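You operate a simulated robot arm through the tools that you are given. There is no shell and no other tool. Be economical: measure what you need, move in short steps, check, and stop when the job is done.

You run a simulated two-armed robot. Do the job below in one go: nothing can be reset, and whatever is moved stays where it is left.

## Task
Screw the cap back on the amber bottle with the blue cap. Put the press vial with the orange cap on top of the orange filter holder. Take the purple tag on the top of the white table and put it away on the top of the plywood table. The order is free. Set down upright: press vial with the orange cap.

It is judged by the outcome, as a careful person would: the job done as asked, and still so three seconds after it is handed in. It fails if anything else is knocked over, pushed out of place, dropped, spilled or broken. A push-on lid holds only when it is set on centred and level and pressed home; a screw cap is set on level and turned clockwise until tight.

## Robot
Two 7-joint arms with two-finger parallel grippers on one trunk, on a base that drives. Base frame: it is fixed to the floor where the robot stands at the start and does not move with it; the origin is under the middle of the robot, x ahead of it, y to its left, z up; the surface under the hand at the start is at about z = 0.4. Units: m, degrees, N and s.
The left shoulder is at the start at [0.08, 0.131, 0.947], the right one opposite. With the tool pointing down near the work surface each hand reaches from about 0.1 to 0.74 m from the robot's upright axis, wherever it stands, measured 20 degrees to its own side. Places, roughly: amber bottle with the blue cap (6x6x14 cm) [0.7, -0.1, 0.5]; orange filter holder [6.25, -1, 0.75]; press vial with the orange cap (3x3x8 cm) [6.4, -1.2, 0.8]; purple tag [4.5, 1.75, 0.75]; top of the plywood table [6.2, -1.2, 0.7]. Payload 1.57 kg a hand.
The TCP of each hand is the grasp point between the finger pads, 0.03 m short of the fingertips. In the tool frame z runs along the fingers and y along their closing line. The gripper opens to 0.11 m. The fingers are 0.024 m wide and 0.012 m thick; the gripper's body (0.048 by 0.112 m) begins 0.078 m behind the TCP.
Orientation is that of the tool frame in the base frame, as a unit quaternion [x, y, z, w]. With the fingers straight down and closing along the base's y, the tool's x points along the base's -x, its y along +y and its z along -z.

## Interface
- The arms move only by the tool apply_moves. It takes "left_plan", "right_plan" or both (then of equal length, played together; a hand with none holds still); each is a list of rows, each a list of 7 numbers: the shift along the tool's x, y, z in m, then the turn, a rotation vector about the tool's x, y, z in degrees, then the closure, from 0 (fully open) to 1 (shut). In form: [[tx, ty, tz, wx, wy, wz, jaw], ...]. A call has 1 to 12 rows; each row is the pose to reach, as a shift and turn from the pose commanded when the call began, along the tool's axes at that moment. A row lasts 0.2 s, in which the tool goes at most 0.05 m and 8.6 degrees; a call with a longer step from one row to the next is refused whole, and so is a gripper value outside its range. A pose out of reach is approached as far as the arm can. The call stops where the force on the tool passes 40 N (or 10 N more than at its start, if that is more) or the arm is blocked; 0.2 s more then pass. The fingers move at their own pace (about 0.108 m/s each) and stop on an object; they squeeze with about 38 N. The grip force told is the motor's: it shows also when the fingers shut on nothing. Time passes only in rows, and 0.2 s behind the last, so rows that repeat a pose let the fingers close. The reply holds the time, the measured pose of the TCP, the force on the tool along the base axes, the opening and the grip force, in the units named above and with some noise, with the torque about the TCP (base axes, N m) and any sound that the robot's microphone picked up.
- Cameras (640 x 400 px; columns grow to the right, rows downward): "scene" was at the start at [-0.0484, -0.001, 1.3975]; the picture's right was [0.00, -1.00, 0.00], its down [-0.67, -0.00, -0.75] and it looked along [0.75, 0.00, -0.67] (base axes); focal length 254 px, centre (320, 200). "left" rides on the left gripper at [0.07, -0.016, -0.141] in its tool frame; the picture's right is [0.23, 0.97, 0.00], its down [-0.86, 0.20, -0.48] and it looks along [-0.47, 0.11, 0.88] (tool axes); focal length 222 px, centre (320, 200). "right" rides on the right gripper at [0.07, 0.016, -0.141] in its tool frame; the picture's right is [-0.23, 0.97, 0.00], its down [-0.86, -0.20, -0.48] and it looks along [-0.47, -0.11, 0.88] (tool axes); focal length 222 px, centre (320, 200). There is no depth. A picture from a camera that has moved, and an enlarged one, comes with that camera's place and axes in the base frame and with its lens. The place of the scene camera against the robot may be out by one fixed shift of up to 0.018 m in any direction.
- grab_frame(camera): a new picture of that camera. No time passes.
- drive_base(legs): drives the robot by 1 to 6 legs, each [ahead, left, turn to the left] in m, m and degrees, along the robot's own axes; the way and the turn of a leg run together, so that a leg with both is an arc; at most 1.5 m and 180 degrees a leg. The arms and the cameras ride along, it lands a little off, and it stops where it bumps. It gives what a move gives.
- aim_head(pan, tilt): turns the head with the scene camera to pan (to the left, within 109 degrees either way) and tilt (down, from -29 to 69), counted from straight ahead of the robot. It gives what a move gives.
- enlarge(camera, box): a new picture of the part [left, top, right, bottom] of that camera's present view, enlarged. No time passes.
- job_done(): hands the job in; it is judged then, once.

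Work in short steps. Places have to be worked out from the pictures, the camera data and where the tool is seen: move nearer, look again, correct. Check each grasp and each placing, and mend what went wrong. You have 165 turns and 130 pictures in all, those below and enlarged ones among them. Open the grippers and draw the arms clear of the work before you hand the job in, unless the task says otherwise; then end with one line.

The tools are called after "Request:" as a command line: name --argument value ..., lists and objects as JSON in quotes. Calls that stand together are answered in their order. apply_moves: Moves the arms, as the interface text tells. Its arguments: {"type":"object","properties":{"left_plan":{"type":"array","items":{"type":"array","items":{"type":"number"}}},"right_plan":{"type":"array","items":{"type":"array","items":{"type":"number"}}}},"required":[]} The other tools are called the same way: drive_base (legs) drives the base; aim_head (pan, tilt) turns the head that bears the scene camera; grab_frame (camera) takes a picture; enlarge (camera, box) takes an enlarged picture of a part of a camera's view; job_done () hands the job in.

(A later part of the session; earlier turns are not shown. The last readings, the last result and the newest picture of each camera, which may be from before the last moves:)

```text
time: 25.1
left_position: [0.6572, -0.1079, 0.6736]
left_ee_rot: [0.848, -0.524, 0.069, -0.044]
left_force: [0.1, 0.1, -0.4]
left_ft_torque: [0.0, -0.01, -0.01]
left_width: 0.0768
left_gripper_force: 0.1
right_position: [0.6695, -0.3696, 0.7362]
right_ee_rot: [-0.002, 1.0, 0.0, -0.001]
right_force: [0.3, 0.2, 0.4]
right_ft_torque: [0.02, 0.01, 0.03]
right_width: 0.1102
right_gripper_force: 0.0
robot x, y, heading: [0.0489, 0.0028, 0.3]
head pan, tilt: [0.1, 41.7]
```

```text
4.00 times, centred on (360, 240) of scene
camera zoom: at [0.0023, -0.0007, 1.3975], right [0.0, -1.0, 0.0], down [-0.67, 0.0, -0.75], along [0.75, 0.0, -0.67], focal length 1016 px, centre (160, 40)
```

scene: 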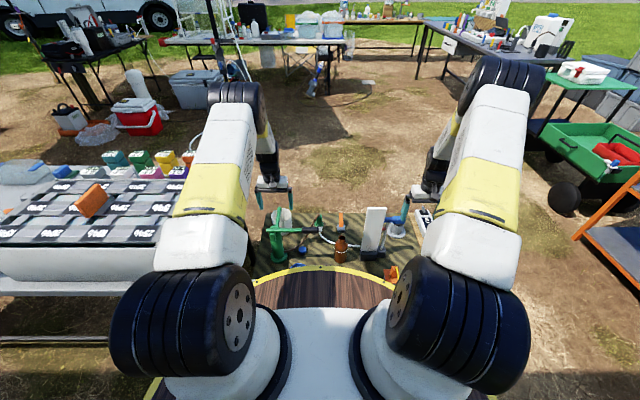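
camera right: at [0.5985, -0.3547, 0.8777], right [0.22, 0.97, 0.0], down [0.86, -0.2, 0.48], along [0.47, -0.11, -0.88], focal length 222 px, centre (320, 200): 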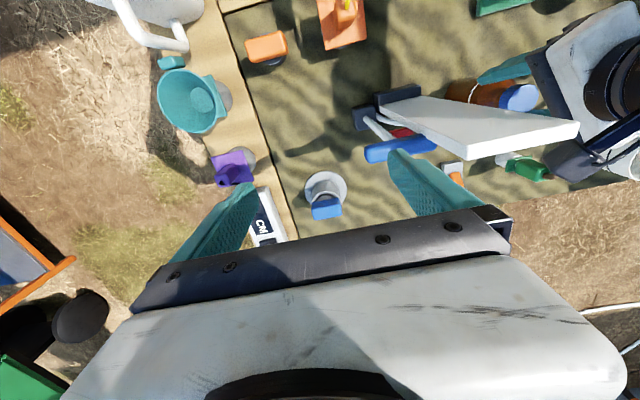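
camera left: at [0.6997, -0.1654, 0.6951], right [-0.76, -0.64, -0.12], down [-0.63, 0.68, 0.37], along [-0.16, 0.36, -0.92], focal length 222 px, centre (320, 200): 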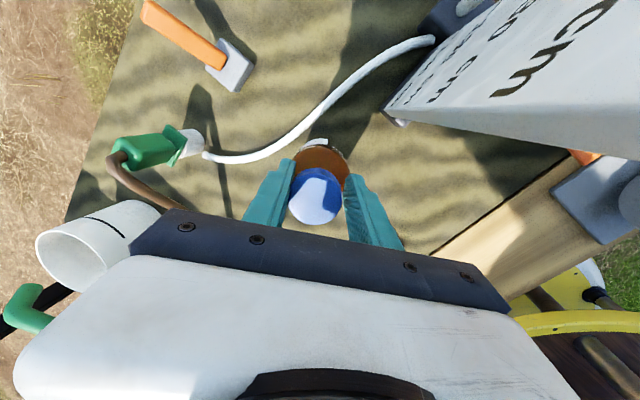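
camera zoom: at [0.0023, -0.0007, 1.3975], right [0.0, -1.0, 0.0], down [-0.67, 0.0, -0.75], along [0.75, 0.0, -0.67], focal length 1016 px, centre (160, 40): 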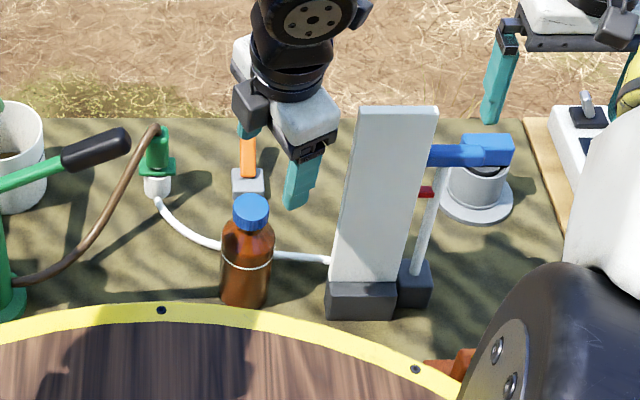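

The cap looks level on the bottle. Levelling the hand and lifting, then unwinding counter-clockwise.

Request:
apply_moves --left_plan '[[0, 0, -0.02, -4.2, -2.1, 0, 0.3], [0, 0, -0.04, -8.4, -4.2, 0, 0.3]]'

Request:
apply_moves --left_plan '[[0, 0, 0, 0, 0, -8.5, 0.3], [0, 0, 0, 0, 0, -17, 0.3], [0, 0, 0, 0, 0, -25.5, 0.3], [0, 0, 0, 0, 0, -34, 0.3], [0, 0, 0, 0, 0, -42.5, 0.3], [0, 0, 0, 0, 0, -51, 0.3], [0, 0, 0, 0, 0, -59.5, 0.3], [0, 0, 0, 0, 0, -68, 0.3], [0, 0, 0, 0, 0, -76.5, 0.3], [0, 0, 0, 0, 0, -85, 0.3], [0, 0, 0, 0, 0, -93.5, 0.3], [0, 0, 0, 0, 0, -102, 0.3]]'

Request:
apply_moves --left_plan '[[0, 0, 0, 0, 0, -8.5, 0.3], [0, 0, 0, 0, 0, -17, 0.3], [0, 0, 0, 0, 0, -25.5, 0.3], [0, 0, 0, 0, 0, -34, 0.3], [0, 0, 0, 0, 0, -42.5, 0.3], [0, 0, 0, 0, 0, -51, 0.3], [0, 0, 0, 0, 0, -59.5, 0.3], [0, 0, 0, 0, 0, -68, 0.3], [0, 0, 0, 0, 0, -76.5, 0.3], [0, 0, 0, 0, 0, -85, 0.3], [0, 0, 0, 0, 0, -93.5, 0.3], [0, 0, 0, 0, 0, -102, 0.3]]'

Request:
grab_frame --camera "left"

```text
time: 25.6
left_position: [0.6507, -0.1083, 0.7129]
left_ee_rot: [0.851, -0.525, -0.001, -0.002]
left_force: [-0.4, -1.3, 0.6]
left_ft_torque: [0.05, -0.03, 0.04]
left_width: 0.077
left_gripper_force: 0.0
right_position: [0.6691, -0.3703, 0.7362]
right_ee_rot: [-0.001, 1.0, 0.0, 0.0]
right_force: [-0.1, 0.3, -0.3]
right_ft_torque: [-0.01, 0.01, -0.02]
right_width: 0.1101
right_gripper_force: 0.1
robot x, y, heading: [0.0552, -0.0029, -0.1]
head pan, tilt: [0.1, 41.7]
```

```text
time: 28.2
left_position: [0.6499, -0.1077, 0.7135]
left_ee_rot: [0.944, 0.331, 0.001, -0.002]
left_force: [-1.1, -0.4, 0.0]
left_ft_torque: [0.03, 0.01, 0.0]
left_width: 0.077
left_gripper_force: 0.1
right_position: [0.6687, -0.3717, 0.7372]
right_ee_rot: [-0.001, 1.0, 0.0, 0.0]
right_force: [-0.6, 0.5, -0.6]
right_ft_torque: [0.01, 0.0, 0.04]
right_width: 0.11
right_gripper_force: 0.0
robot x, y, heading: [0.05, 0.0005, 0.2]
head pan, tilt: [0.1, 41.7]
```

```text
time: 30.9
left_position: [0.6513, -0.1078, 0.7137]
left_ee_rot: [0.336, 0.942, 0.002, -0.001]
left_force: [0.3, 0.4, 0.7]
left_ft_torque: [0.01, 0.0, 0.02]
left_width: 0.077
left_gripper_force: 0.0
right_position: [0.6695, -0.3712, 0.7363]
right_ee_rot: [-0.002, 1.0, 0.001, 0.0]
right_force: [0.1, -0.6, -0.5]
right_ft_torque: [0.0, -0.01, -0.02]
right_width: 0.11
right_gripper_force: 0.0
robot x, y, heading: [0.0502, 0.0042, -0.2]
head pan, tilt: [0.1, 41.7]
```

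```text
92 pictures are left
camera left: at [0.5853, -0.0768, 0.8534], right [0.44, 0.9, 0.0], down [0.79, -0.39, 0.48], along [0.43, -0.21, -0.88], focal length 222 px, centre (320, 200)
```

left: 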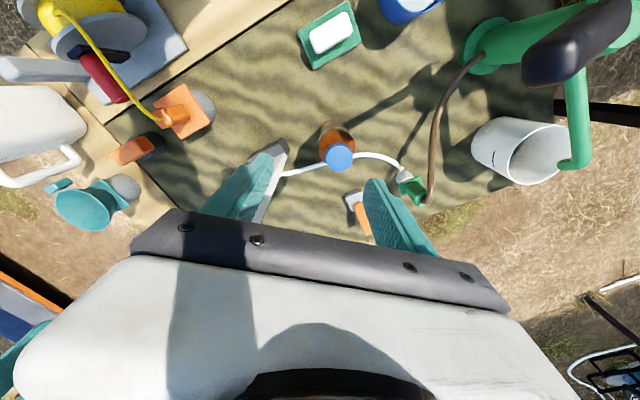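

The bottle axis is now at about [0.685, -0.095]. Moving above it and descending part way for a check.

Request:
apply_moves --left_plan '[[-0.0187, 0.0308, 0, 0, 0, 0, 0.3], [-0.0187, 0.0308, 0.04, 0, 0, 0, 0.3], [-0.0187, 0.0308, 0.08, 0, 0, 0, 0.3], [-0.0187, 0.0308, 0.1, 0, 0, 0, 0.3]]'

Request:
grab_frame --camera "left"

Request:
enlarge --camera "scene" --box '[300, 200, 400, 262]'

```text
time: 31.9
left_position: [0.6855, -0.0948, 0.6134]
left_ee_rot: [0.338, 0.941, 0.002, 0.0]
left_force: [0.6, 0.3, -0.6]
left_ft_torque: [-0.01, 0.03, -0.01]
left_width: 0.0773
left_gripper_force: 0.0
right_position: [0.6691, -0.3701, 0.7363]
right_ee_rot: [-0.002, 1.0, 0.0, 0.0]
right_force: [0.0, -0.4, 0.2]
right_ft_torque: [-0.01, -0.04, 0.01]
right_width: 0.11
right_gripper_force: 0.1
robot x, y, heading: [0.0518, 0.001, -0.0]
head pan, tilt: [0.1, 41.7]
```

```text
91 pictures are left
camera left: at [0.619, -0.0642, 0.7532], right [0.44, 0.9, 0.0], down [0.79, -0.39, 0.48], along [0.43, -0.21, -0.88], focal length 222 px, centre (320, 200)
```

left: 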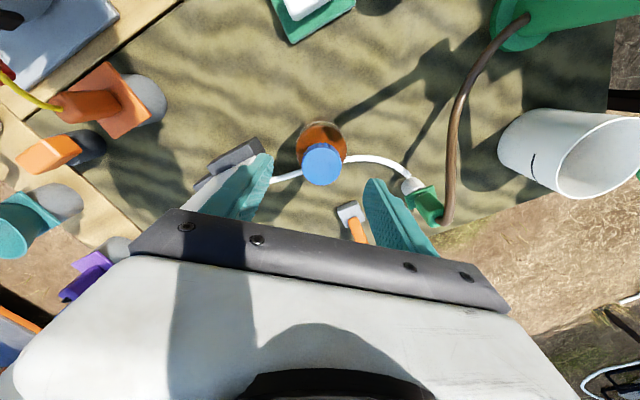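

```text
6.40 times, centred on (350, 231) of scene
camera zoom: at [0.0019, -0.0006, 1.3975], right [0.0, -1.0, 0.0], down [-0.67, 0.0, -0.75], along [0.75, 0.0, -0.67], focal length 1626 px, centre (128, 2)
```

zoom: 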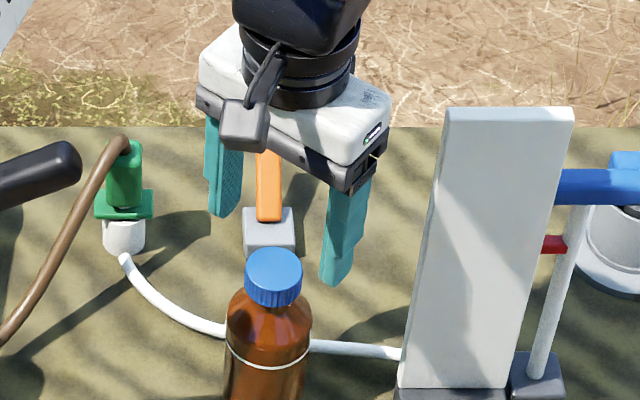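

Aligned within 2 mm. Descending and regripping the cap.

Request:
apply_moves --left_plan '[[0.002, 0, 0.025, 0, 0, 0, 0.3], [0.002, 0, 0.048, 0, 0, 0, 0.3], [0.002, 0, 0.048, 0, 0, 0, 0.6], [0.002, 0, 0.048, 0, 0, 0, 0.8], [0.002, 0, 0.048, 0, 0, 0, 1], [0.002, 0, 0.048, 0, 0, 0, 1]]'

Request:
enlarge --camera "right" --box '[440, 20, 600, 120]'

```text
time: 33.2
left_position: [0.6832, -0.0958, 0.5662]
left_ee_rot: [0.338, 0.941, 0.002, 0.0]
left_force: [1.6, 0.9, -0.1]
left_ft_torque: [-0.02, -0.06, -0.03]
left_width: 0.0323
left_gripper_force: 37.4
right_position: [0.669, -0.3707, 0.7365]
right_ee_rot: [-0.002, 1.0, 0.0, 0.0]
right_force: [0.8, -0.4, 0.6]
right_ft_torque: [0.01, 0.01, 0.0]
right_width: 0.1099
right_gripper_force: 0.1
robot x, y, heading: [0.0482, -0.003, 0.2]
head pan, tilt: [0.1, 41.7]
```

```text
4.00 times, centred on (520, 70) of right
camera zoom: at [0.5985, -0.3548, 0.8777], right [0.22, 0.97, 0.0], down [0.86, -0.2, 0.48], along [0.47, -0.11, -0.88], focal length 888 px, centre (-480, 720)
```

zoom: 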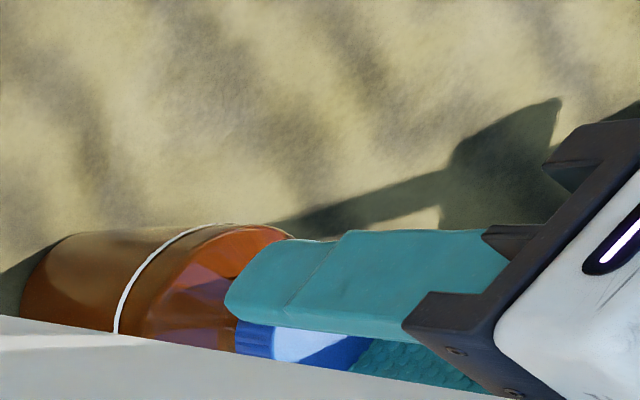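

The width (0.0323) is a bit smaller than before, suggesting an off-centre grip; checking with the left camera.

Request:
enlarge --camera "left" --box '[256, 120, 384, 200]'

```text
5.00 times, centred on (320, 160) of left
camera zoom: at [0.6183, -0.0632, 0.7056], right [0.44, 0.9, 0.0], down [0.79, -0.39, 0.48], along [0.43, -0.21, -0.88], focal length 1111 px, centre (320, 400)
```

zoom: 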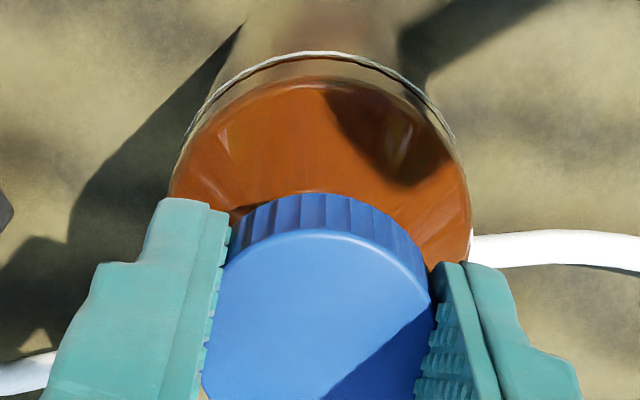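

The cap is about 4–5 mm off the finger centre line along tool −x. Opening, shifting and regripping.

Request:
apply_moves --left_plan '[[0, 0, 0, 0, 0, 0, 0.5], [0, 0, 0, 0, 0, 0, 0.4], [-0.0045, 0, 0, 0, 0, 0, 0.4], [-0.0045, 0, 0, 0, 0, 0, 0.7], [-0.0045, 0, 0, 0, 0, 0, 1], [-0.0045, 0, 0, 0, 0, 0, 1]]'

Request:
enlarge --camera "left" --box '[256, 120, 384, 200]'

```text
time: 34.6
left_position: [0.6868, -0.0968, 0.5642]
left_ee_rot: [0.338, 0.941, 0.002, -0.001]
left_force: [0.7, -0.1, -0.2]
left_ft_torque: [-0.01, 0.0, 0.02]
left_width: 0.0325
left_gripper_force: 38.0
right_position: [0.6693, -0.3703, 0.7375]
right_ee_rot: [-0.002, 1.0, 0.0, -0.001]
right_force: [-1.0, 0.1, 0.5]
right_ft_torque: [0.0, -0.01, 0.02]
right_width: 0.1099
right_gripper_force: 0.1
robot x, y, heading: [0.0479, 0.0001, 0.0]
head pan, tilt: [0.1, 41.7]
```

```text
5.00 times, centred on (320, 160) of left
camera zoom: at [0.6218, -0.0662, 0.7057], right [0.44, 0.9, 0.0], down [0.79, -0.39, 0.48], along [0.43, -0.21, -0.88], focal length 1111 px, centre (320, 400)
```

zoom: 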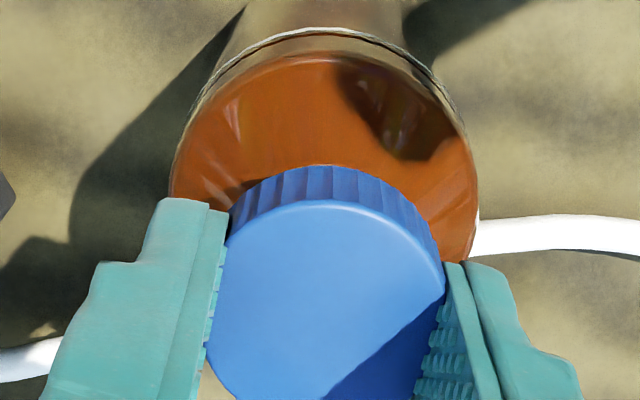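

Cap is centred in the fingers now. Turning clockwise about 90° with slight downward push.

Request:
apply_moves --left_plan '[[0, 0, 0.002, 0, 0, 8, 1], [0, 0, 0.002, 0, 0, 16, 1], [0, 0, 0.002, 0, 0, 24, 1], [0, 0, 0.002, 0, 0, 32, 1], [0, 0, 0.002, 0, 0, 40, 1], [0, 0, 0.002, 0, 0, 48, 1], [0, 0, 0.002, 0, 0, 56, 1], [0, 0, 0.002, 0, 0, 64, 1], [0, 0, 0.002, 0, 0, 72, 1], [0, 0, 0.002, 0, 0, 80, 1]]'

Request:
enlarge --camera "left" --box '[256, 120, 384, 200]'

```text
time: 36.9
left_position: [0.6867, -0.0956, 0.5631]
left_ee_rot: [0.864, 0.503, 0.001, -0.001]
left_force: [-2.1, 0.6, 6.9]
left_ft_torque: [0.02, 0.07, 0.05]
left_width: 0.0319
left_gripper_force: 37.5
right_position: [0.6679, -0.3705, 0.7361]
right_ee_rot: [-0.002, 1.0, -0.001, -0.001]
right_force: [-0.1, 1.0, 0.8]
right_ft_torque: [0.02, 0.0, -0.02]
right_width: 0.11
right_gripper_force: 0.0
robot x, y, heading: [0.0498, -0.0002, 0.1]
head pan, tilt: [0.1, 41.7]
```

```text
5.00 times, centred on (320, 160) of left
camera zoom: at [0.7057, -0.0286, 0.7038], right [0.96, -0.28, 0.0], down [-0.25, -0.84, 0.47], along [-0.14, -0.46, -0.88], focal length 1111 px, centre (320, 400)
```

zoom: 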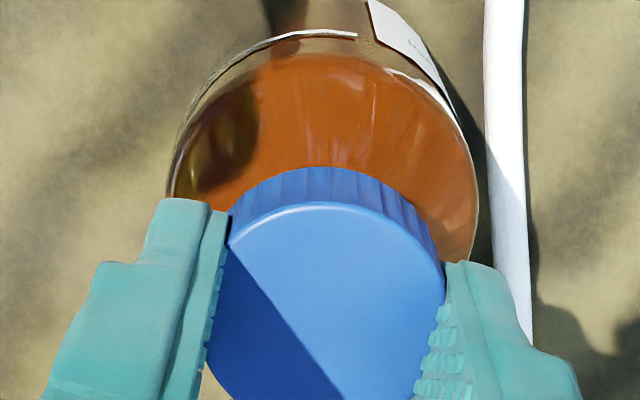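

Turning smoothly with little torque so far. Continuing another 75°.

Request:
apply_moves --left_plan '[[0, 0, 0.001, 0, 0, 8, 1], [0, 0, 0.001, 0, 0, 16, 1], [0, 0, 0.001, 0, 0, 24, 1], [0, 0, 0.001, 0, 0, 32, 1], [0, 0, 0.001, 0, 0, 40, 1], [0, 0, 0.001, 0, 0, 48, 1], [0, 0, 0.001, 0, 0, 56, 1], [0, 0, 0.001, 0, 0, 64, 1], [0, 0, 0.001, 0, 0, 72, 1]]'

Request:
enlarge --camera "left" --box '[256, 120, 384, 200]'

```text
time: 38.9
left_position: [0.6864, -0.0985, 0.5622]
left_ee_rot: [0.995, -0.101, 0.0, -0.002]
left_force: [0.5, -0.5, 10.3]
left_ft_torque: [-0.06, -0.19, 0.17]
left_width: 0.0321
left_gripper_force: 38.1
right_position: [0.6689, -0.3704, 0.7366]
right_ee_rot: [-0.001, 1.0, 0.001, -0.001]
right_force: [0.4, 0.4, -0.3]
right_ft_torque: [0.04, -0.01, -0.01]
right_width: 0.11
right_gripper_force: 0.1
robot x, y, heading: [0.049, -0.0004, 0.1]
head pan, tilt: [0.1, 41.7]
```

```text
5.00 times, centred on (320, 160) of left
camera zoom: at [0.7571, -0.096, 0.7029], right [0.03, -1.0, 0.0], down [-0.88, -0.03, 0.48], along [-0.48, -0.01, -0.88], focal length 1111 px, centre (320, 400)
```

zoom: 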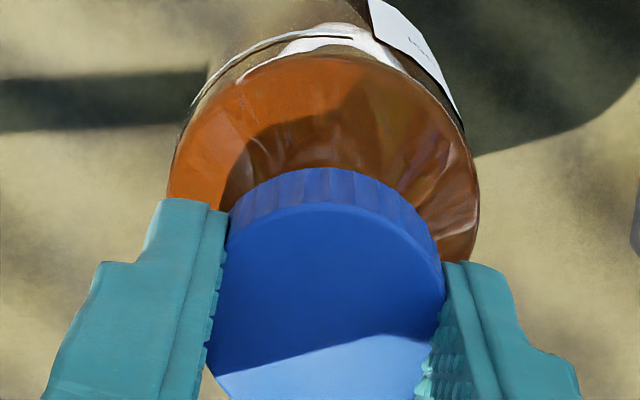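

The label kept its place in the rotating picture, so in this last stretch the bottle itself turned with the cap: the thread has become stiff (0.17 N·m). I'll push down harder (~28 N) for table friction and turn another 30° to see whether it's tight.

Request:
apply_moves --left_plan '[[0, 0, 0.001, 0, 0, 0, 1], [0, 0, 0.0022, 0, 0, 0, 1], [0, 0, 0.0022, 0, 0, 7, 1], [0, 0, 0.0022, 0, 0, 14, 1], [0, 0, 0.0022, 0, 0, 21, 1], [0, 0, 0.0022, 0, 0, 28, 1]]'

Request:
enlarge --camera "left" --box '[256, 120, 384, 200]'

```text
time: 40.2
left_position: [0.6865, -0.0981, 0.5605]
left_ee_rot: [0.941, -0.339, 0.0, -0.001]
left_force: [2.4, -0.2, 18.9]
left_ft_torque: [-0.04, -0.19, 0.19]
left_width: 0.0336
left_gripper_force: 37.9
right_position: [0.6688, -0.3704, 0.7372]
right_ee_rot: [0.0, 1.0, 0.0, 0.0]
right_force: [0.4, -0.1, 0.1]
right_ft_torque: [-0.05, -0.02, -0.02]
right_width: 0.1099
right_gripper_force: 0.0
robot x, y, heading: [0.0522, 0.0027, 0.2]
head pan, tilt: [0.1, 41.7]
```

```text
5.00 times, centred on (320, 160) of left
camera zoom: at [0.7495, -0.1302, 0.7009], right [-0.45, -0.9, 0.0], down [-0.79, 0.39, 0.48], along [-0.43, 0.22, -0.88], focal length 1111 px, centre (320, 400)
```

zoom: 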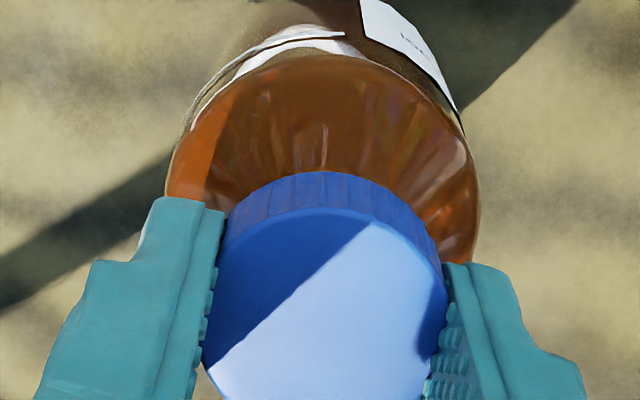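

The bottle still turns along with the cap, so it needs holding to be sure it's tight. Plan: regrip the cap with an unwound wrist, lift the bottle, and hold its body with the right hand while tightening. First release and unwind.

Request:
apply_moves --left_plan '[[0, 0, -0.002, 0, 0, 0, 0.8], [0, 0, -0.002, 0, 0, 0, 0.5], [0, 0, -0.002, 0, 0, 0, 0.35], [0, 0, -0.02, 0, 0, 0, 0.35], [0, 0, -0.05, 0, 0, 0, 0.35]]'

Request:
apply_moves --left_plan '[[0, 0, 0, 0, 0, -8.5, 0.35], [0, 0, 0, 0, 0, -17, 0.35], [0, 0, 0, 0, 0, -25.5, 0.35], [0, 0, 0, 0, 0, -34, 0.35], [0, 0, 0, 0, 0, -42.5, 0.35], [0, 0, 0, 0, 0, -51, 0.35], [0, 0, 0, 0, 0, -59.5, 0.35], [0, 0, 0, 0, 0, -68, 0.35], [0, 0, 0, 0, 0, -76.5, 0.35], [0, 0, 0, 0, 0, -85, 0.35], [0, 0, 0, 0, 0, -93.5, 0.35], [0, 0, 0, 0, 0, -102, 0.35]]'

Request:
apply_moves --left_plan '[[0, 0, 0, 0, 0, -8.5, 0.35], [0, 0, 0, 0, 0, -17, 0.35], [0, 0, 0, 0, 0, -25.5, 0.35], [0, 0, 0, 0, 0, -34, 0.35], [0, 0, 0, 0, 0, -42.5, 0.35]]'

Request:
grab_frame --camera "left"

Request:
enlarge --camera "scene" --box '[300, 200, 400, 262]'

```text
time: 41.5
left_position: [0.6871, -0.0985, 0.6095]
left_ee_rot: [0.941, -0.338, 0.0, -0.002]
left_force: [-0.4, 0.3, 0.1]
left_ft_torque: [-0.01, -0.03, 0.05]
left_width: 0.0715
left_gripper_force: 0.0
right_position: [0.6685, -0.3714, 0.7366]
right_ee_rot: [-0.002, 1.0, 0.001, 0.0]
right_force: [0.7, 0.2, -0.4]
right_ft_torque: [0.0, 0.02, 0.02]
right_width: 0.11
right_gripper_force: 0.0
robot x, y, heading: [0.0505, 0.0006, 0.2]
head pan, tilt: [0.1, 41.7]
```

```text
time: 44.0
left_position: [0.6864, -0.0982, 0.6103]
left_ee_rot: [0.854, 0.52, 0.001, -0.002]
left_force: [-0.1, 0.3, 0.4]
left_ft_torque: [-0.01, 0.0, 0.05]
left_width: 0.0714
left_gripper_force: 0.1
right_position: [0.6699, -0.371, 0.7371]
right_ee_rot: [-0.001, 1.0, 0.0, 0.0]
right_force: [0.2, 0.3, -0.5]
right_ft_torque: [0.04, 0.01, -0.02]
right_width: 0.1103
right_gripper_force: 0.0
robot x, y, heading: [0.049, -0.0011, -0.2]
head pan, tilt: [0.1, 41.7]
```

```text
time: 45.2
left_position: [0.6869, -0.0972, 0.6094]
left_ee_rot: [0.608, 0.794, 0.002, -0.001]
left_force: [0.1, -0.1, 0.4]
left_ft_torque: [0.01, 0.03, 0.0]
left_width: 0.0714
left_gripper_force: 0.0
right_position: [0.6694, -0.3701, 0.7368]
right_ee_rot: [-0.002, 1.0, 0.0, 0.0]
right_force: [-1.2, -0.6, 0.1]
right_ft_torque: [-0.02, 0.02, 0.0]
right_width: 0.1101
right_gripper_force: 0.0
robot x, y, heading: [0.0475, -0.0013, 0.0]
head pan, tilt: [0.1, 41.7]
```

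```text
83 pictures are left
camera left: at [0.6516, -0.035, 0.7507], right [0.88, 0.47, 0.0], down [0.42, -0.78, 0.48], along [0.23, -0.42, -0.88], focal length 222 px, centre (320, 200)
```

left: 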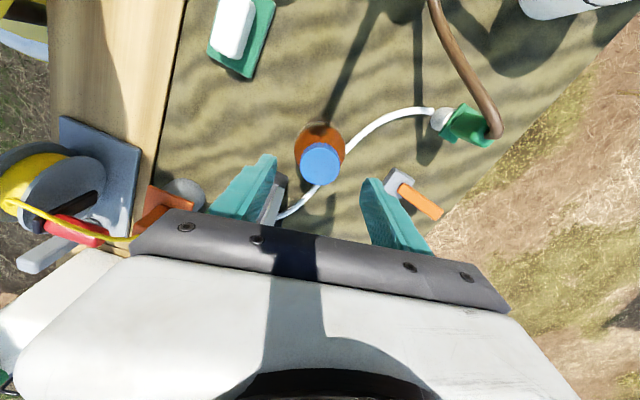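

```text
6.40 times, centred on (350, 231) of scene
camera zoom: at [0.002, -0.0006, 1.3975], right [0.0, -1.0, 0.0], down [-0.67, 0.0, -0.75], along [0.75, 0.0, -0.67], focal length 1626 px, centre (128, 2)
```

zoom: 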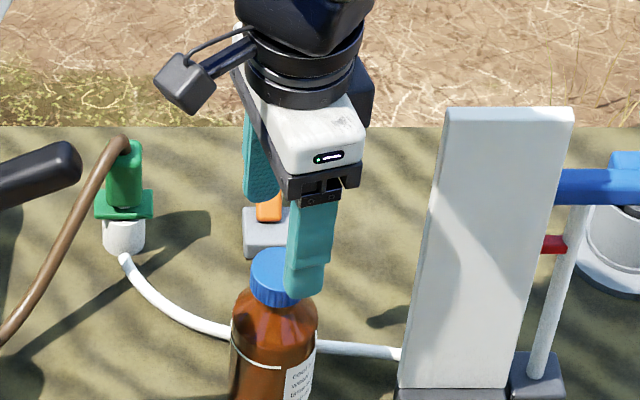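

Cap sits low and level now. Regripping it at this yaw and then lifting slightly as a test.

Request:
apply_moves --left_plan '[[0, 0, 0.025, 0, 0, 0, 0.35], [0, 0, 0.048, 0, 0, 0, 0.35], [0, 0, 0.048, 0, 0, 0, 0.7], [0, 0, 0.048, 0, 0, 0, 1], [0, 0, 0.048, 0, 0, 0, 1], [0, 0, 0.046, 0, 0, 0, 1], [0, 0, 0.038, 0, 0, 0, 1], [0, 0, 0.028, 0, 0, 0, 1]]'

Request:
enlarge --camera "scene" --box '[300, 200, 400, 262]'

```text
time: 47.0
left_position: [0.6866, -0.0961, 0.5832]
left_ee_rot: [0.608, 0.794, 0.001, 0.0]
left_force: [0.4, -1.0, -3.7]
left_ft_torque: [-0.03, -0.02, 0.0]
left_width: 0.0344
left_gripper_force: 37.8
right_position: [0.6698, -0.3695, 0.736]
right_ee_rot: [0.0, 1.0, -0.001, 0.0]
right_force: [-0.2, 0.5, -0.1]
right_ft_torque: [0.05, 0.02, 0.0]
right_width: 0.11
right_gripper_force: 0.2
robot x, y, heading: [0.0481, 0.0004, 0.3]
head pan, tilt: [0.1, 41.7]
```

```text
6.40 times, centred on (350, 231) of scene
camera zoom: at [0.0022, -0.0007, 1.3975], right [0.0, -1.0, 0.0], down [-0.67, 0.0, -0.75], along [0.75, 0.0, -0.67], focal length 1626 px, centre (128, 2)
```

zoom: 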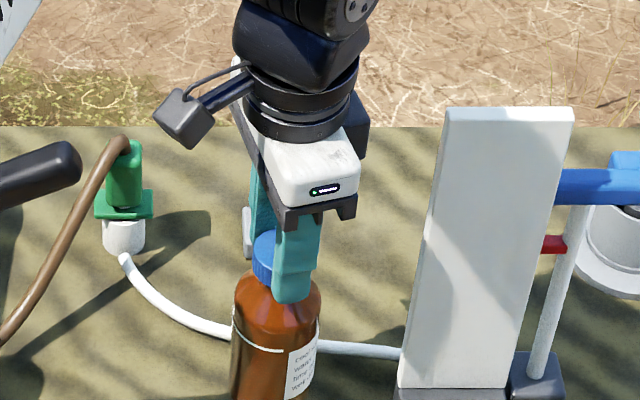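

The bottle lifts with the cap (about 3.7 N), so the thread holds. Lifting on to a free spot.

Request:
apply_moves --left_plan '[[0, 0, -0.04, 0, 0, 0, 1], [0, 0, -0.08, 0, 0, 0, 1], [0, 0, -0.12, 0, 0, 0, 1], [0, 0, -0.16, 0, 0, 0, 1], [0, 0, -0.2, 0, 0, 0, 1], [0, 0, -0.24, 0, 0, 0, 1], [0.005, -0.02, -0.27, 0, 0, 0, 1], [0.01, -0.04, -0.277, 0, 0, 0, 1], [0.015, -0.06, -0.277, 0, 0, 0, 1], [0.0208, -0.0772, -0.277, 0, 0, 0, 1]]'

Request:
grab_frame --camera "scene"

```text
time: 49.2
left_position: [0.607, -0.0966, 0.8594]
left_ee_rot: [0.609, 0.793, 0.001, -0.001]
left_force: [0.9, -0.5, -3.3]
left_ft_torque: [0.03, -0.01, 0.01]
left_width: 0.0348
left_gripper_force: 38.0
right_position: [0.6686, -0.3704, 0.7357]
right_ee_rot: [-0.002, 1.0, 0.0, 0.0]
right_force: [1.8, 0.1, -0.9]
right_ft_torque: [0.01, 0.02, 0.02]
right_width: 0.1099
right_gripper_force: 0.1
robot x, y, heading: [0.0498, 0.0005, 0.2]
head pan, tilt: [0.1, 41.7]
```

```text
80 pictures are left
camera scene: at [0.0023, -0.0007, 1.3975], right [0.0, -1.0, 0.0], down [-0.67, 0.0, -0.75], along [0.75, 0.0, -0.67], focal length 254 px, centre (320, 200)
```

scene: 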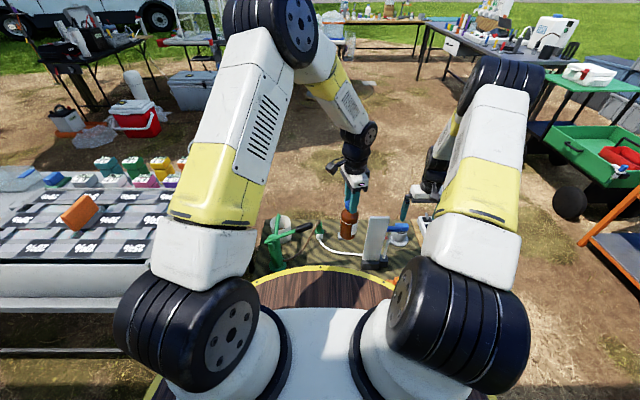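

Bottle is held safely. Now bringing the right hand back a bit and turning it to point sideways (+y) for a side grip on the bottle body.

Request:
apply_moves --right_plan '[[0.01, -0.005, -0.01, -4.62, -4.62, -4.62, 0], [0.02, -0.01, -0.02, -9.24, -9.24, -9.24, 0], [0.03, -0.015, -0.03, -13.86, -13.86, -13.86, 0], [0.04, -0.02, -0.04, -18.48, -18.48, -18.48, 0], [0.05, -0.025, -0.05, -23.1, -23.1, -23.1, 0], [0.06, -0.03, -0.06, -27.7, -27.7, -27.7, 0], [0.062, -0.03, -0.06, -32.3, -32.3, -32.3, 0], [0.062, -0.03, -0.06, -36.9, -36.9, -36.9, 0], [0.062, -0.03, -0.06, -41.5, -41.5, -41.5, 0], [0.062, -0.03, -0.06, -46.1, -46.1, -46.1, 0], [0.062, -0.03, -0.06, -50.7, -50.7, -50.7, 0], [0.062, -0.03, -0.06, -55.3, -55.3, -55.3, 0]]'

Request:
grab_frame --camera "scene"

```text
time: 51.9
left_position: [0.6056, -0.0985, 0.8589]
left_ee_rot: [0.609, 0.794, 0.002, -0.001]
left_force: [-0.5, 0.0, -3.0]
left_ft_torque: [-0.03, -0.03, 0.0]
left_width: 0.0341
left_gripper_force: 37.6
right_position: [0.6072, -0.4023, 0.7958]
right_ee_rot: [-0.429, 0.669, 0.429, 0.429]
right_force: [0.4, -0.3, -0.1]
right_ft_torque: [-0.03, -0.01, -0.01]
right_width: 0.1102
right_gripper_force: 0.1
robot x, y, heading: [0.0481, 0.0028, 0.0]
head pan, tilt: [0.1, 41.7]
```

```text
79 pictures are left
camera scene: at [0.0018, -0.0007, 1.3975], right [0.0, -1.0, 0.0], down [-0.66, 0.0, -0.75], along [0.75, 0.0, -0.66], focal length 254 px, centre (320, 200)
```

scene: 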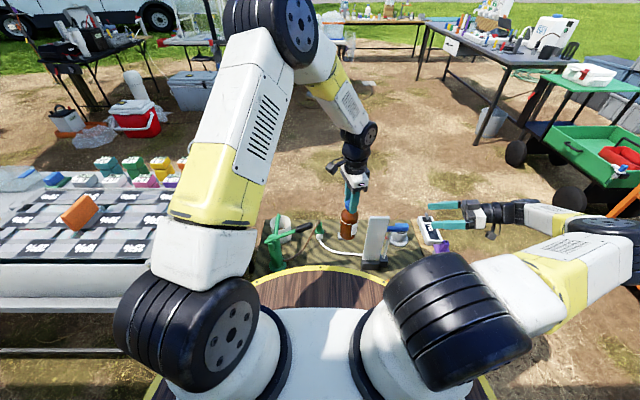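

Working well. Finishing the last 24° of the turn.

Request:
apply_moves --right_plan '[[0, 0, 0, -4.66, -4.66, -4.66, 0], [0, 0, 0, -9.32, -9.32, -9.32, 0], [0, 0, 0, -13.98, -13.98, -13.98, 0], [0, 0, 0, -13.98, -13.98, -13.98, 0]]'

Request:
grab_frame --camera "right"

```text
time: 52.9
left_position: [0.6064, -0.0974, 0.8608]
left_ee_rot: [0.609, 0.793, 0.002, -0.001]
left_force: [0.0, 0.2, -4.3]
left_ft_torque: [0.04, 0.01, 0.0]
left_width: 0.0346
left_gripper_force: 38.1
right_position: [0.607, -0.401, 0.796]
right_ee_rot: [-0.494, 0.519, 0.494, 0.493]
right_force: [0.1, -0.6, -0.1]
right_ft_torque: [0.0, -0.02, 0.03]
right_width: 0.1099
right_gripper_force: 0.0
robot x, y, heading: [0.0511, -0.0008, 0.2]
head pan, tilt: [0.1, 41.7]
```

```text
78 pictures are left
camera right: at [0.5842, -0.5432, 0.7311], right [-0.97, 0.03, 0.25], down [0.21, -0.46, 0.86], along [0.14, 0.89, 0.44], focal length 222 px, centre (320, 200)
```

right: 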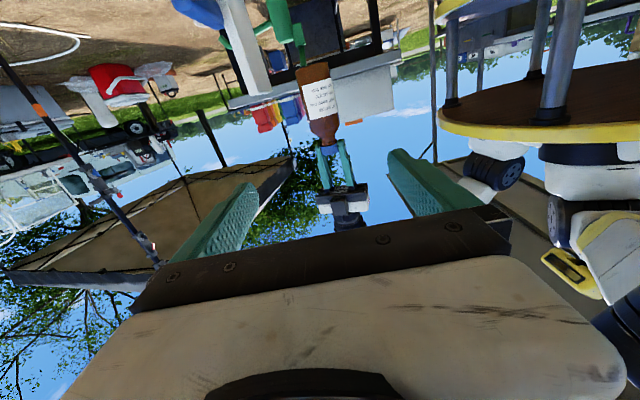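

Hand points at the bottle. Moving in sideways with fingers open, stopping short of the grip to check.

Request:
apply_moves --right_plan '[[0.033, 0.002, 0.02, 0, 0, 0, 0], [0.033, 0.003, 0.06, 0, 0, 0, 0], [0.033, 0.004, 0.1, 0, 0, 0, 0], [0.033, 0.005, 0.14, 0, 0, 0, 0], [0.033, 0.006, 0.18, 0, 0, 0, 0], [0.033, 0.006, 0.21, 0, 0, 0, 0], [0.033, 0.006, 0.23, 0, 0, 0, 0]]'

Request:
grab_frame --camera "right"

Request:
enlarge --camera "scene" --box '[300, 140, 460, 240]'

```text
time: 54.5
left_position: [0.6071, -0.0975, 0.8594]
left_ee_rot: [0.61, 0.793, 0.002, -0.001]
left_force: [1.2, 0.0, -3.4]
left_ft_torque: [0.02, 0.03, 0.0]
left_width: 0.0344
left_gripper_force: 38.2
right_position: [0.6003, -0.1719, 0.765]
right_ee_rot: [0.501, -0.499, -0.501, -0.499]
right_force: [-0.7, 0.1, -0.1]
right_ft_torque: [0.01, 0.03, 0.0]
right_width: 0.1099
right_gripper_force: 0.1
right hand out of reach, approached as far as the arm can: row 1
robot x, y, heading: [0.054, 0.0004, 0.0]
head pan, tilt: [0.1, 41.7]
```

```text
77 pictures are left
camera right: at [0.5832, -0.3125, 0.6941], right [-0.97, 0.0, 0.23], down [0.2, -0.48, 0.86], along [0.11, 0.88, 0.47], focal length 222 px, centre (320, 200)
```

right: 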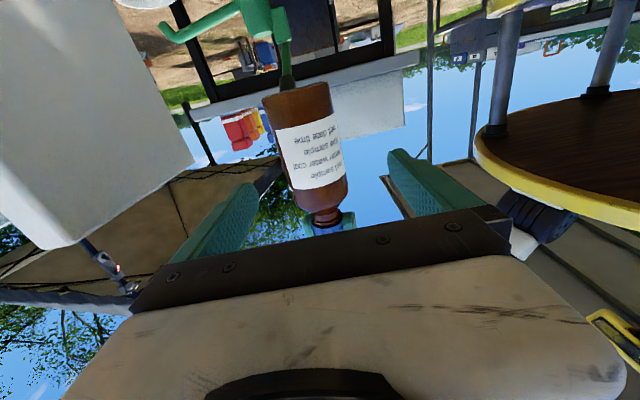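

```text
4.00 times, centred on (380, 190) of scene
camera zoom: at [0.002, -0.0008, 1.3975], right [0.0, -1.0, 0.0], down [-0.67, 0.0, -0.75], along [0.75, 0.0, -0.67], focal length 1016 px, centre (80, 240)
```

zoom: 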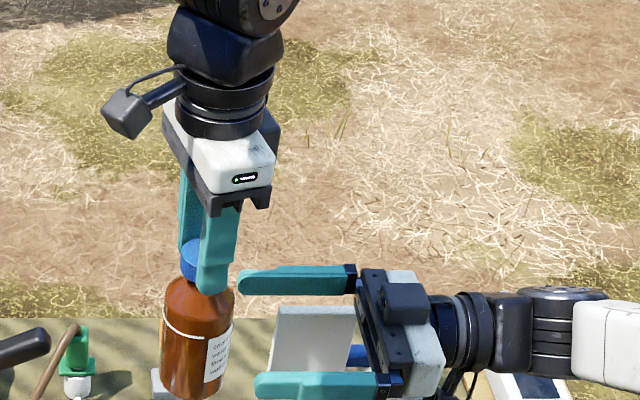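

Aligned; shifting 7 mm in x, 12 mm down, and moving in to straddle the bottle, then closing gently.

Request:
apply_moves --right_plan '[[0.012, -0.0065, 0.02, 0, 0, 0, 0], [0.012, -0.0065, 0.05, 0, 0, 0, 0], [0.012, -0.0065, 0.072, 0, 0, 0, 0], [0.012, -0.0065, 0.072, 0, 0, 0, 0.3], [0.012, -0.0065, 0.072, 0, 0, 0, 0.6], [0.012, -0.0065, 0.072, 0, 0, 0, 1], [0.012, -0.0065, 0.072, 0, 0, 0, 1]]'

Request:
enlarge --camera "scene" --box '[300, 140, 460, 240]'

```text
time: 56.0
left_position: [0.607, -0.0982, 0.8587]
left_ee_rot: [0.609, 0.793, 0.002, -0.001]
left_force: [1.4, -2.1, -4.2]
left_ft_torque: [-0.04, -0.07, 0.01]
left_width: 0.0343
left_gripper_force: 37.7
right_position: [0.6072, -0.0994, 0.7521]
right_ee_rot: [0.501, -0.5, -0.501, -0.498]
right_force: [-1.3, 2.0, 0.8]
right_ft_torque: [-0.12, -0.05, -0.03]
right_width: 0.0576
right_gripper_force: 38.4
robot x, y, heading: [0.0528, 0.0004, 0.1]
head pan, tilt: [0.1, 41.7]
```

```text
4.00 times, centred on (380, 190) of scene
camera zoom: at [0.0021, -0.0007, 1.3975], right [0.0, -1.0, 0.0], down [-0.67, 0.0, -0.75], along [0.75, 0.0, -0.67], focal length 1016 px, centre (80, 240)
```

zoom: 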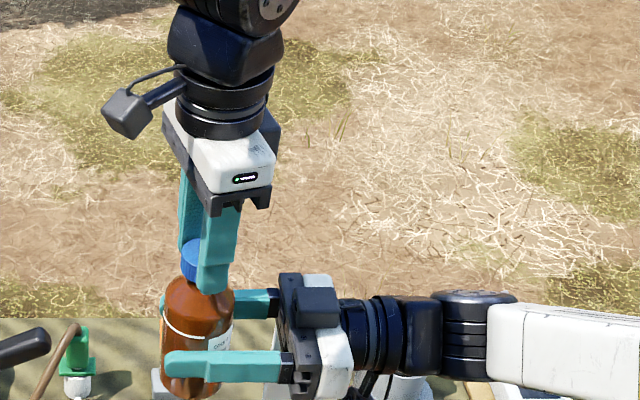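

Both hands hold it cleanly. Tightening: turning the left hand clockwise in small steps and watching the torque.

Request:
apply_moves --left_plan '[[0, 0, 0, 0, 0, 7, 1], [0, 0, 0, 0, 0, 14, 1], [0, 0, 0, 0, 0, 21, 1], [0, 0, 0, 0, 0, 28, 1]]'

Request:
enlarge --camera "left" --box '[256, 120, 384, 200]'

```text
time: 57.0
left_position: [0.6073, -0.0983, 0.8591]
left_ee_rot: [0.782, 0.623, 0.001, -0.001]
left_force: [4.4, 1.9, -0.7]
left_ft_torque: [0.08, -0.13, 0.55]
left_width: 0.0348
left_gripper_force: 37.8
right_position: [0.6068, -0.0999, 0.7509]
right_ee_rot: [0.502, -0.498, -0.501, -0.499]
right_force: [-5.6, -1.6, 0.0]
right_ft_torque: [0.08, -0.5, -0.56]
right_width: 0.0579
right_gripper_force: 38.1
robot x, y, heading: [0.0516, 0.001, 0.0]
head pan, tilt: [0.1, 41.7]
```

```text
5.00 times, centred on (320, 160) of left
camera zoom: at [0.6056, -0.0268, 0.9995], right [1.0, 0.0, 0.0], down [0.0, -0.88, 0.48], along [0.0, -0.48, -0.88], focal length 1111 px, centre (320, 400)
```

zoom: 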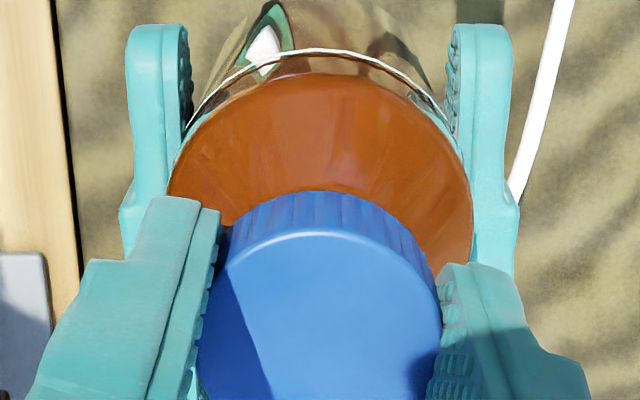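

Torque has risen to 0.55 N·m: nearly tight. One more small turn to see whether it stops or slips.

Request:
apply_moves --left_plan '[[0, 0, 0, 0, 0, 7, 1], [0, 0, 0, 0, 0, 14, 1], [0, 0, 0, 0, 0, 21, 1], [0, 0, 0, 0, 0, 28, 1], [0, 0, 0, 0, 0, 35, 1]]'

Request:
enlarge --camera "left" --box '[256, 120, 384, 200]'

```text
time: 58.2
left_position: [0.6064, -0.0982, 0.8594]
left_ee_rot: [0.934, 0.358, 0.002, -0.001]
left_force: [10.6, -4.3, -0.9]
left_ft_torque: [-0.09, -0.24, 0.57]
left_width: 0.035
left_gripper_force: 37.9
right_position: [0.6078, -0.0982, 0.7516]
right_ee_rot: [-0.501, 0.499, 0.501, 0.5]
right_force: [-10.4, 4.9, 0.0]
right_ft_torque: [-0.44, -0.86, -0.53]
right_width: 0.0579
right_gripper_force: 38.4
robot x, y, heading: [0.0494, -0.0027, 0.1]
head pan, tilt: [0.1, 41.7]
```

```text
5.00 times, centred on (320, 160) of left
camera zoom: at [0.6467, -0.0403, 0.9999], right [0.82, -0.57, 0.0], down [-0.5, -0.72, 0.48], along [-0.27, -0.39, -0.88], focal length 1111 px, centre (320, 400)
```

zoom: 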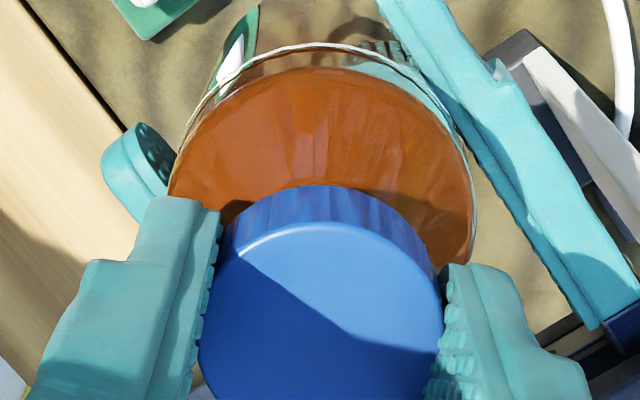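

Torque levels off at 0.57 N·m with the bottle slipping in the right fingers: the cap is tight. Releasing the right hand and backing it away.

Request:
apply_moves --right_plan '[[0, 0, 0, 0, 0, 0, 0.5], [0, 0, 0, 0, 0, 0, 0], [0, 0, 0, 0, 0, 0, 0], [0, 0, -0.03, 0, 0, 0, 0], [0, 0, -0.07, 0, 0, 0, 0], [0, 0, -0.11, 0, 0, 0, 0], [0, 0, -0.15, 0, 0, 0, 0], [0, 0, -0.19, 0, 0, 0, 0], [0, 0, -0.23, 0, 0, 0, 0], [0, 0, -0.27, 0, 0, 0, 0], [-0.03, 0, -0.3, 0, 0, 0, 0]]'

Request:
enlarge --camera "scene" --box '[260, 140, 420, 240]'

```text
time: 60.6
left_position: [0.6065, -0.0985, 0.86]
left_ee_rot: [0.934, 0.358, 0.001, -0.002]
left_force: [-0.3, -0.4, -3.6]
left_ft_torque: [0.02, 0.01, 0.04]
left_width: 0.0348
left_gripper_force: 37.7
right_position: [0.6024, -0.3719, 0.7618]
right_ee_rot: [-0.5, 0.5, 0.5, 0.5]
right_force: [-0.3, 0.5, -0.2]
right_ft_torque: [0.01, -0.03, 0.0]
right_width: 0.1098
right_gripper_force: 0.0
right hand out of reach, approached as far as the arm can: row 10, 11
robot x, y, heading: [0.0503, 0.0029, 0.1]
head pan, tilt: [0.1, 41.7]
```

```text
4.00 times, centred on (340, 190) of scene
camera zoom: at [0.002, -0.0007, 1.3975], right [0.0, -1.0, 0.0], down [-0.67, 0.0, -0.75], along [0.75, 0.0, -0.67], focal length 1016 px, centre (240, 240)
```

zoom: 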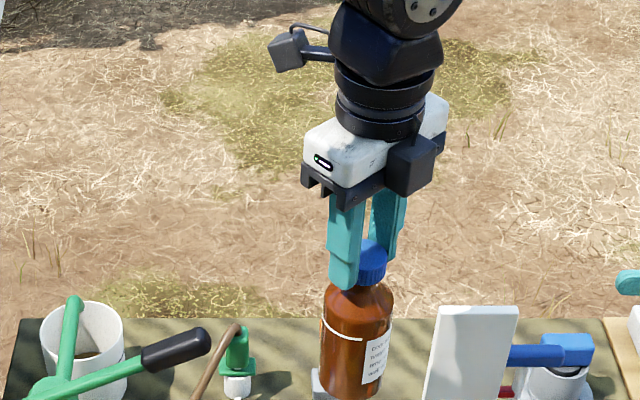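

Placing the bottle back at its original spot [0.66, -0.095].

Request:
apply_moves --left_plan '[[0.021, 0.017, 0, 0, 0, 0, 1], [0.0422, 0.0339, 0.02, 0, 0, 0, 1], [0.0422, 0.0339, 0.06, 0, 0, 0, 1], [0.0422, 0.0339, 0.1, 0, 0, 0, 1], [0.0422, 0.0339, 0.14, 0, 0, 0, 1], [0.0422, 0.0339, 0.18, 0, 0, 0, 1], [0.0422, 0.0339, 0.22, 0, 0, 0, 1], [0.0422, 0.0339, 0.26, 0, 0, 0, 1], [0.0422, 0.0339, 0.285, 0, 0, 0, 1], [0.0422, 0.0339, 0.293, 0, 0, 0, 1], [0.0422, 0.0339, 0.296, 0, 0, 0, 1], [0.0422, 0.0339, 0.298, 0, 0, 0, 1]]'

```text
time: 63.2
left_position: [0.6625, -0.0932, 0.5625]
left_ee_rot: [0.934, 0.358, 0.002, -0.001]
left_force: [-3.4, 2.1, 14.3]
left_ft_torque: [0.0, 0.4, 0.01]
left_width: 0.0346
left_gripper_force: 37.6
right_position: [0.603, -0.3711, 0.7631]
right_ee_rot: [0.501, -0.499, -0.5, -0.499]
right_force: [1.1, 1.2, 1.4]
right_ft_torque: [-0.02, -0.01, -0.01]
right_width: 0.1102
right_gripper_force: 0.2
robot x, y, heading: [0.0507, 0.001, 0.1]
head pan, tilt: [0.1, 41.7]
```

It touched down (14 N). Releasing and rising clear.

Request:
apply_moves --left_plan '[[0, 0, -0.001, 0, 0, 0, 0.8], [0, 0, -0.001, 0, 0, 0, 0.5], [0, 0, -0.001, 0, 0, 0, 0.4], [0, 0, -0.02, 0, 0, 0, 0.4], [0, 0, -0.06, 0, 0, 0, 0.4], [0, 0, -0.1, 0, 0, 0, 0.4], [0, 0, -0.14, 0, 0, 0, 0.4], [0, 0, -0.18, 0, 0, 0, 0.4], [0, 0, -0.22, 0, 0, 0, 0.4], [0, 0, -0.25, 0, 0, 0, 1]]'

Request:
enlarge --camera "scene" --box '[240, 170, 440, 295]'

```text
time: 65.5
left_position: [0.6607, -0.0948, 0.8104]
left_ee_rot: [0.933, 0.359, 0.0, -0.002]
left_force: [-0.3, -0.3, -0.1]
left_ft_torque: [-0.01, 0.03, -0.05]
left_width: 0.0
left_gripper_force: 10.6
right_position: [0.604, -0.3716, 0.7612]
right_ee_rot: [0.501, -0.5, -0.5, -0.499]
right_force: [0.3, 0.3, -1.0]
right_ft_torque: [-0.01, 0.01, 0.03]
right_width: 0.1098
right_gripper_force: 0.1
robot x, y, heading: [0.0527, 0.0004, 0.1]
head pan, tilt: [0.1, 41.7]
```

```text
3.20 times, centred on (340, 232) of scene
camera zoom: at [0.0022, -0.0007, 1.3975], right [0.0, -1.0, 0.0], down [-0.67, 0.0, -0.75], along [0.75, 0.0, -0.67], focal length 813 px, centre (256, 96)
```

zoom: 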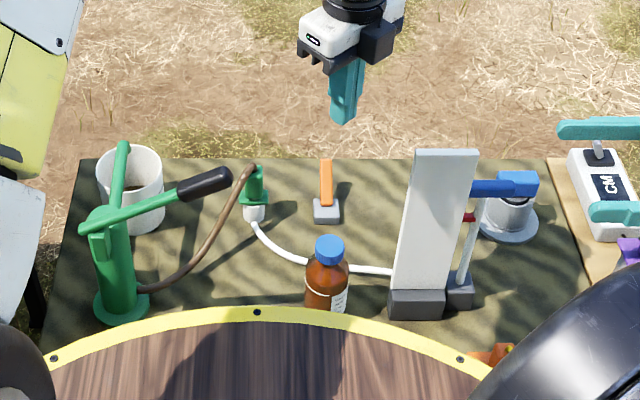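

Bottle stands capped at its place. Now I'll set the pump lever back to level by pressing its grip gently down with the closed left fingers.

Request:
apply_moves --left_plan '[[0.024, -0.042, 0, 0, 0, 0, 1], [0.047, -0.083, 0, 0, 0, 0, 1], [0.0708, -0.1247, 0, 0, 0, 0, 1], [0.0708, -0.1247, 0.02, 0, 0, 0, 1]]'

Request:
enlarge --camera "scene" --box '[240, 170, 400, 270]'

Request:
grab_frame --camera "left"

```text
time: 66.5
left_position: [0.6306, 0.0462, 0.7908]
left_ee_rot: [0.934, 0.357, 0.001, -0.002]
left_force: [-0.4, 0.1, 0.5]
left_ft_torque: [0.01, 0.01, 0.03]
left_width: 0.0
left_gripper_force: 21.2
right_position: [0.604, -0.3716, 0.761]
right_ee_rot: [0.5, -0.5, -0.499, -0.5]
right_force: [-0.1, 0.0, -0.2]
right_ft_torque: [0.0, -0.01, 0.02]
right_width: 0.1099
right_gripper_force: 0.1
robot x, y, heading: [0.0495, -0.0025, 0.1]
head pan, tilt: [0.1, 41.7]
```

```text
4.00 times, centred on (320, 220) of scene
camera zoom: at [0.0019, -0.0007, 1.3975], right [0.0, -1.0, 0.0], down [-0.67, 0.0, -0.75], along [0.75, 0.0, -0.67], focal length 1016 px, centre (320, 120)
```

zoom: 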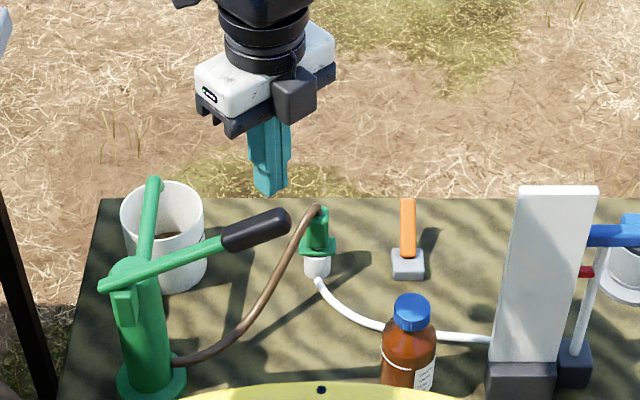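

```text
69 pictures are left
camera left: at [0.6694, 0.1042, 0.9317], right [0.82, -0.57, 0.0], down [-0.5, -0.72, 0.48], along [-0.27, -0.39, -0.88], focal length 222 px, centre (320, 200)
```

left: 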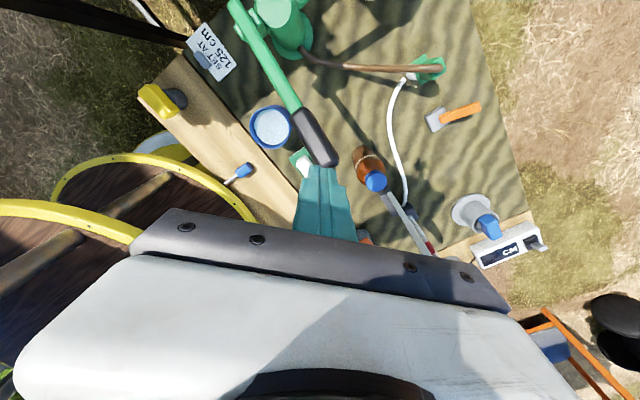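

Grip runs from y≈0.04 to 0.09 at x≈0.633. Shifting onto it and pressing down slowly.

Request:
apply_moves --left_plan '[[0.013, -0.0124, 0, 0, 0, 0, 1], [0.013, -0.0124, 0.02, 0, 0, 0, 1], [0.013, -0.0124, 0.035, 0, 0, 0, 1], [0.013, -0.0124, 0.05, 0, 0, 0, 1], [0.013, -0.0124, 0.06, 0, 0, 0, 1], [0.013, -0.0124, 0.07, 0, 0, 0, 1], [0.013, -0.0124, 0.08, 0, 0, 0, 1], [0.013, -0.0124, 0.09, 0, 0, 0, 1]]'

Request:
enlarge --camera "scene" --box '[240, 170, 400, 270]'

```text
time: 68.2
left_position: [0.6312, 0.0643, 0.7013]
left_ee_rot: [0.933, 0.359, 0.002, -0.002]
left_force: [-1.0, -0.3, -1.1]
left_ft_torque: [0.03, 0.01, -0.01]
left_width: 0.0001
left_gripper_force: 21.7
right_position: [0.6024, -0.3715, 0.7617]
right_ee_rot: [0.501, -0.5, -0.499, -0.499]
right_force: [0.3, -0.3, -0.8]
right_ft_torque: [0.0, 0.0, 0.0]
right_width: 0.1098
right_gripper_force: 0.0
robot x, y, heading: [0.0511, -0.0019, 0.0]
head pan, tilt: [0.1, 41.7]
```

```text
4.00 times, centred on (320, 220) of scene
camera zoom: at [0.0019, -0.0007, 1.3975], right [0.0, -1.0, 0.0], down [-0.67, 0.0, -0.75], along [0.75, 0.0, -0.67], focal length 1016 px, centre (320, 120)
```

zoom: 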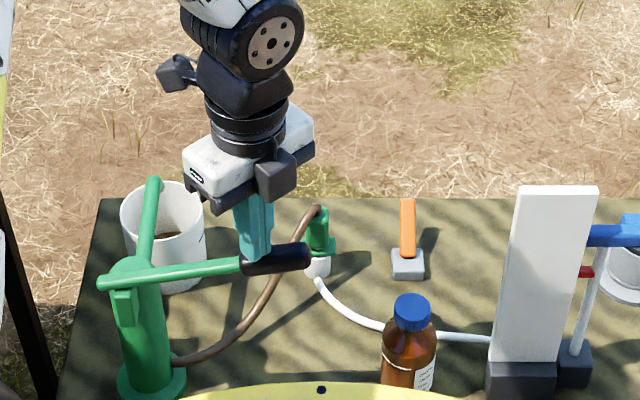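

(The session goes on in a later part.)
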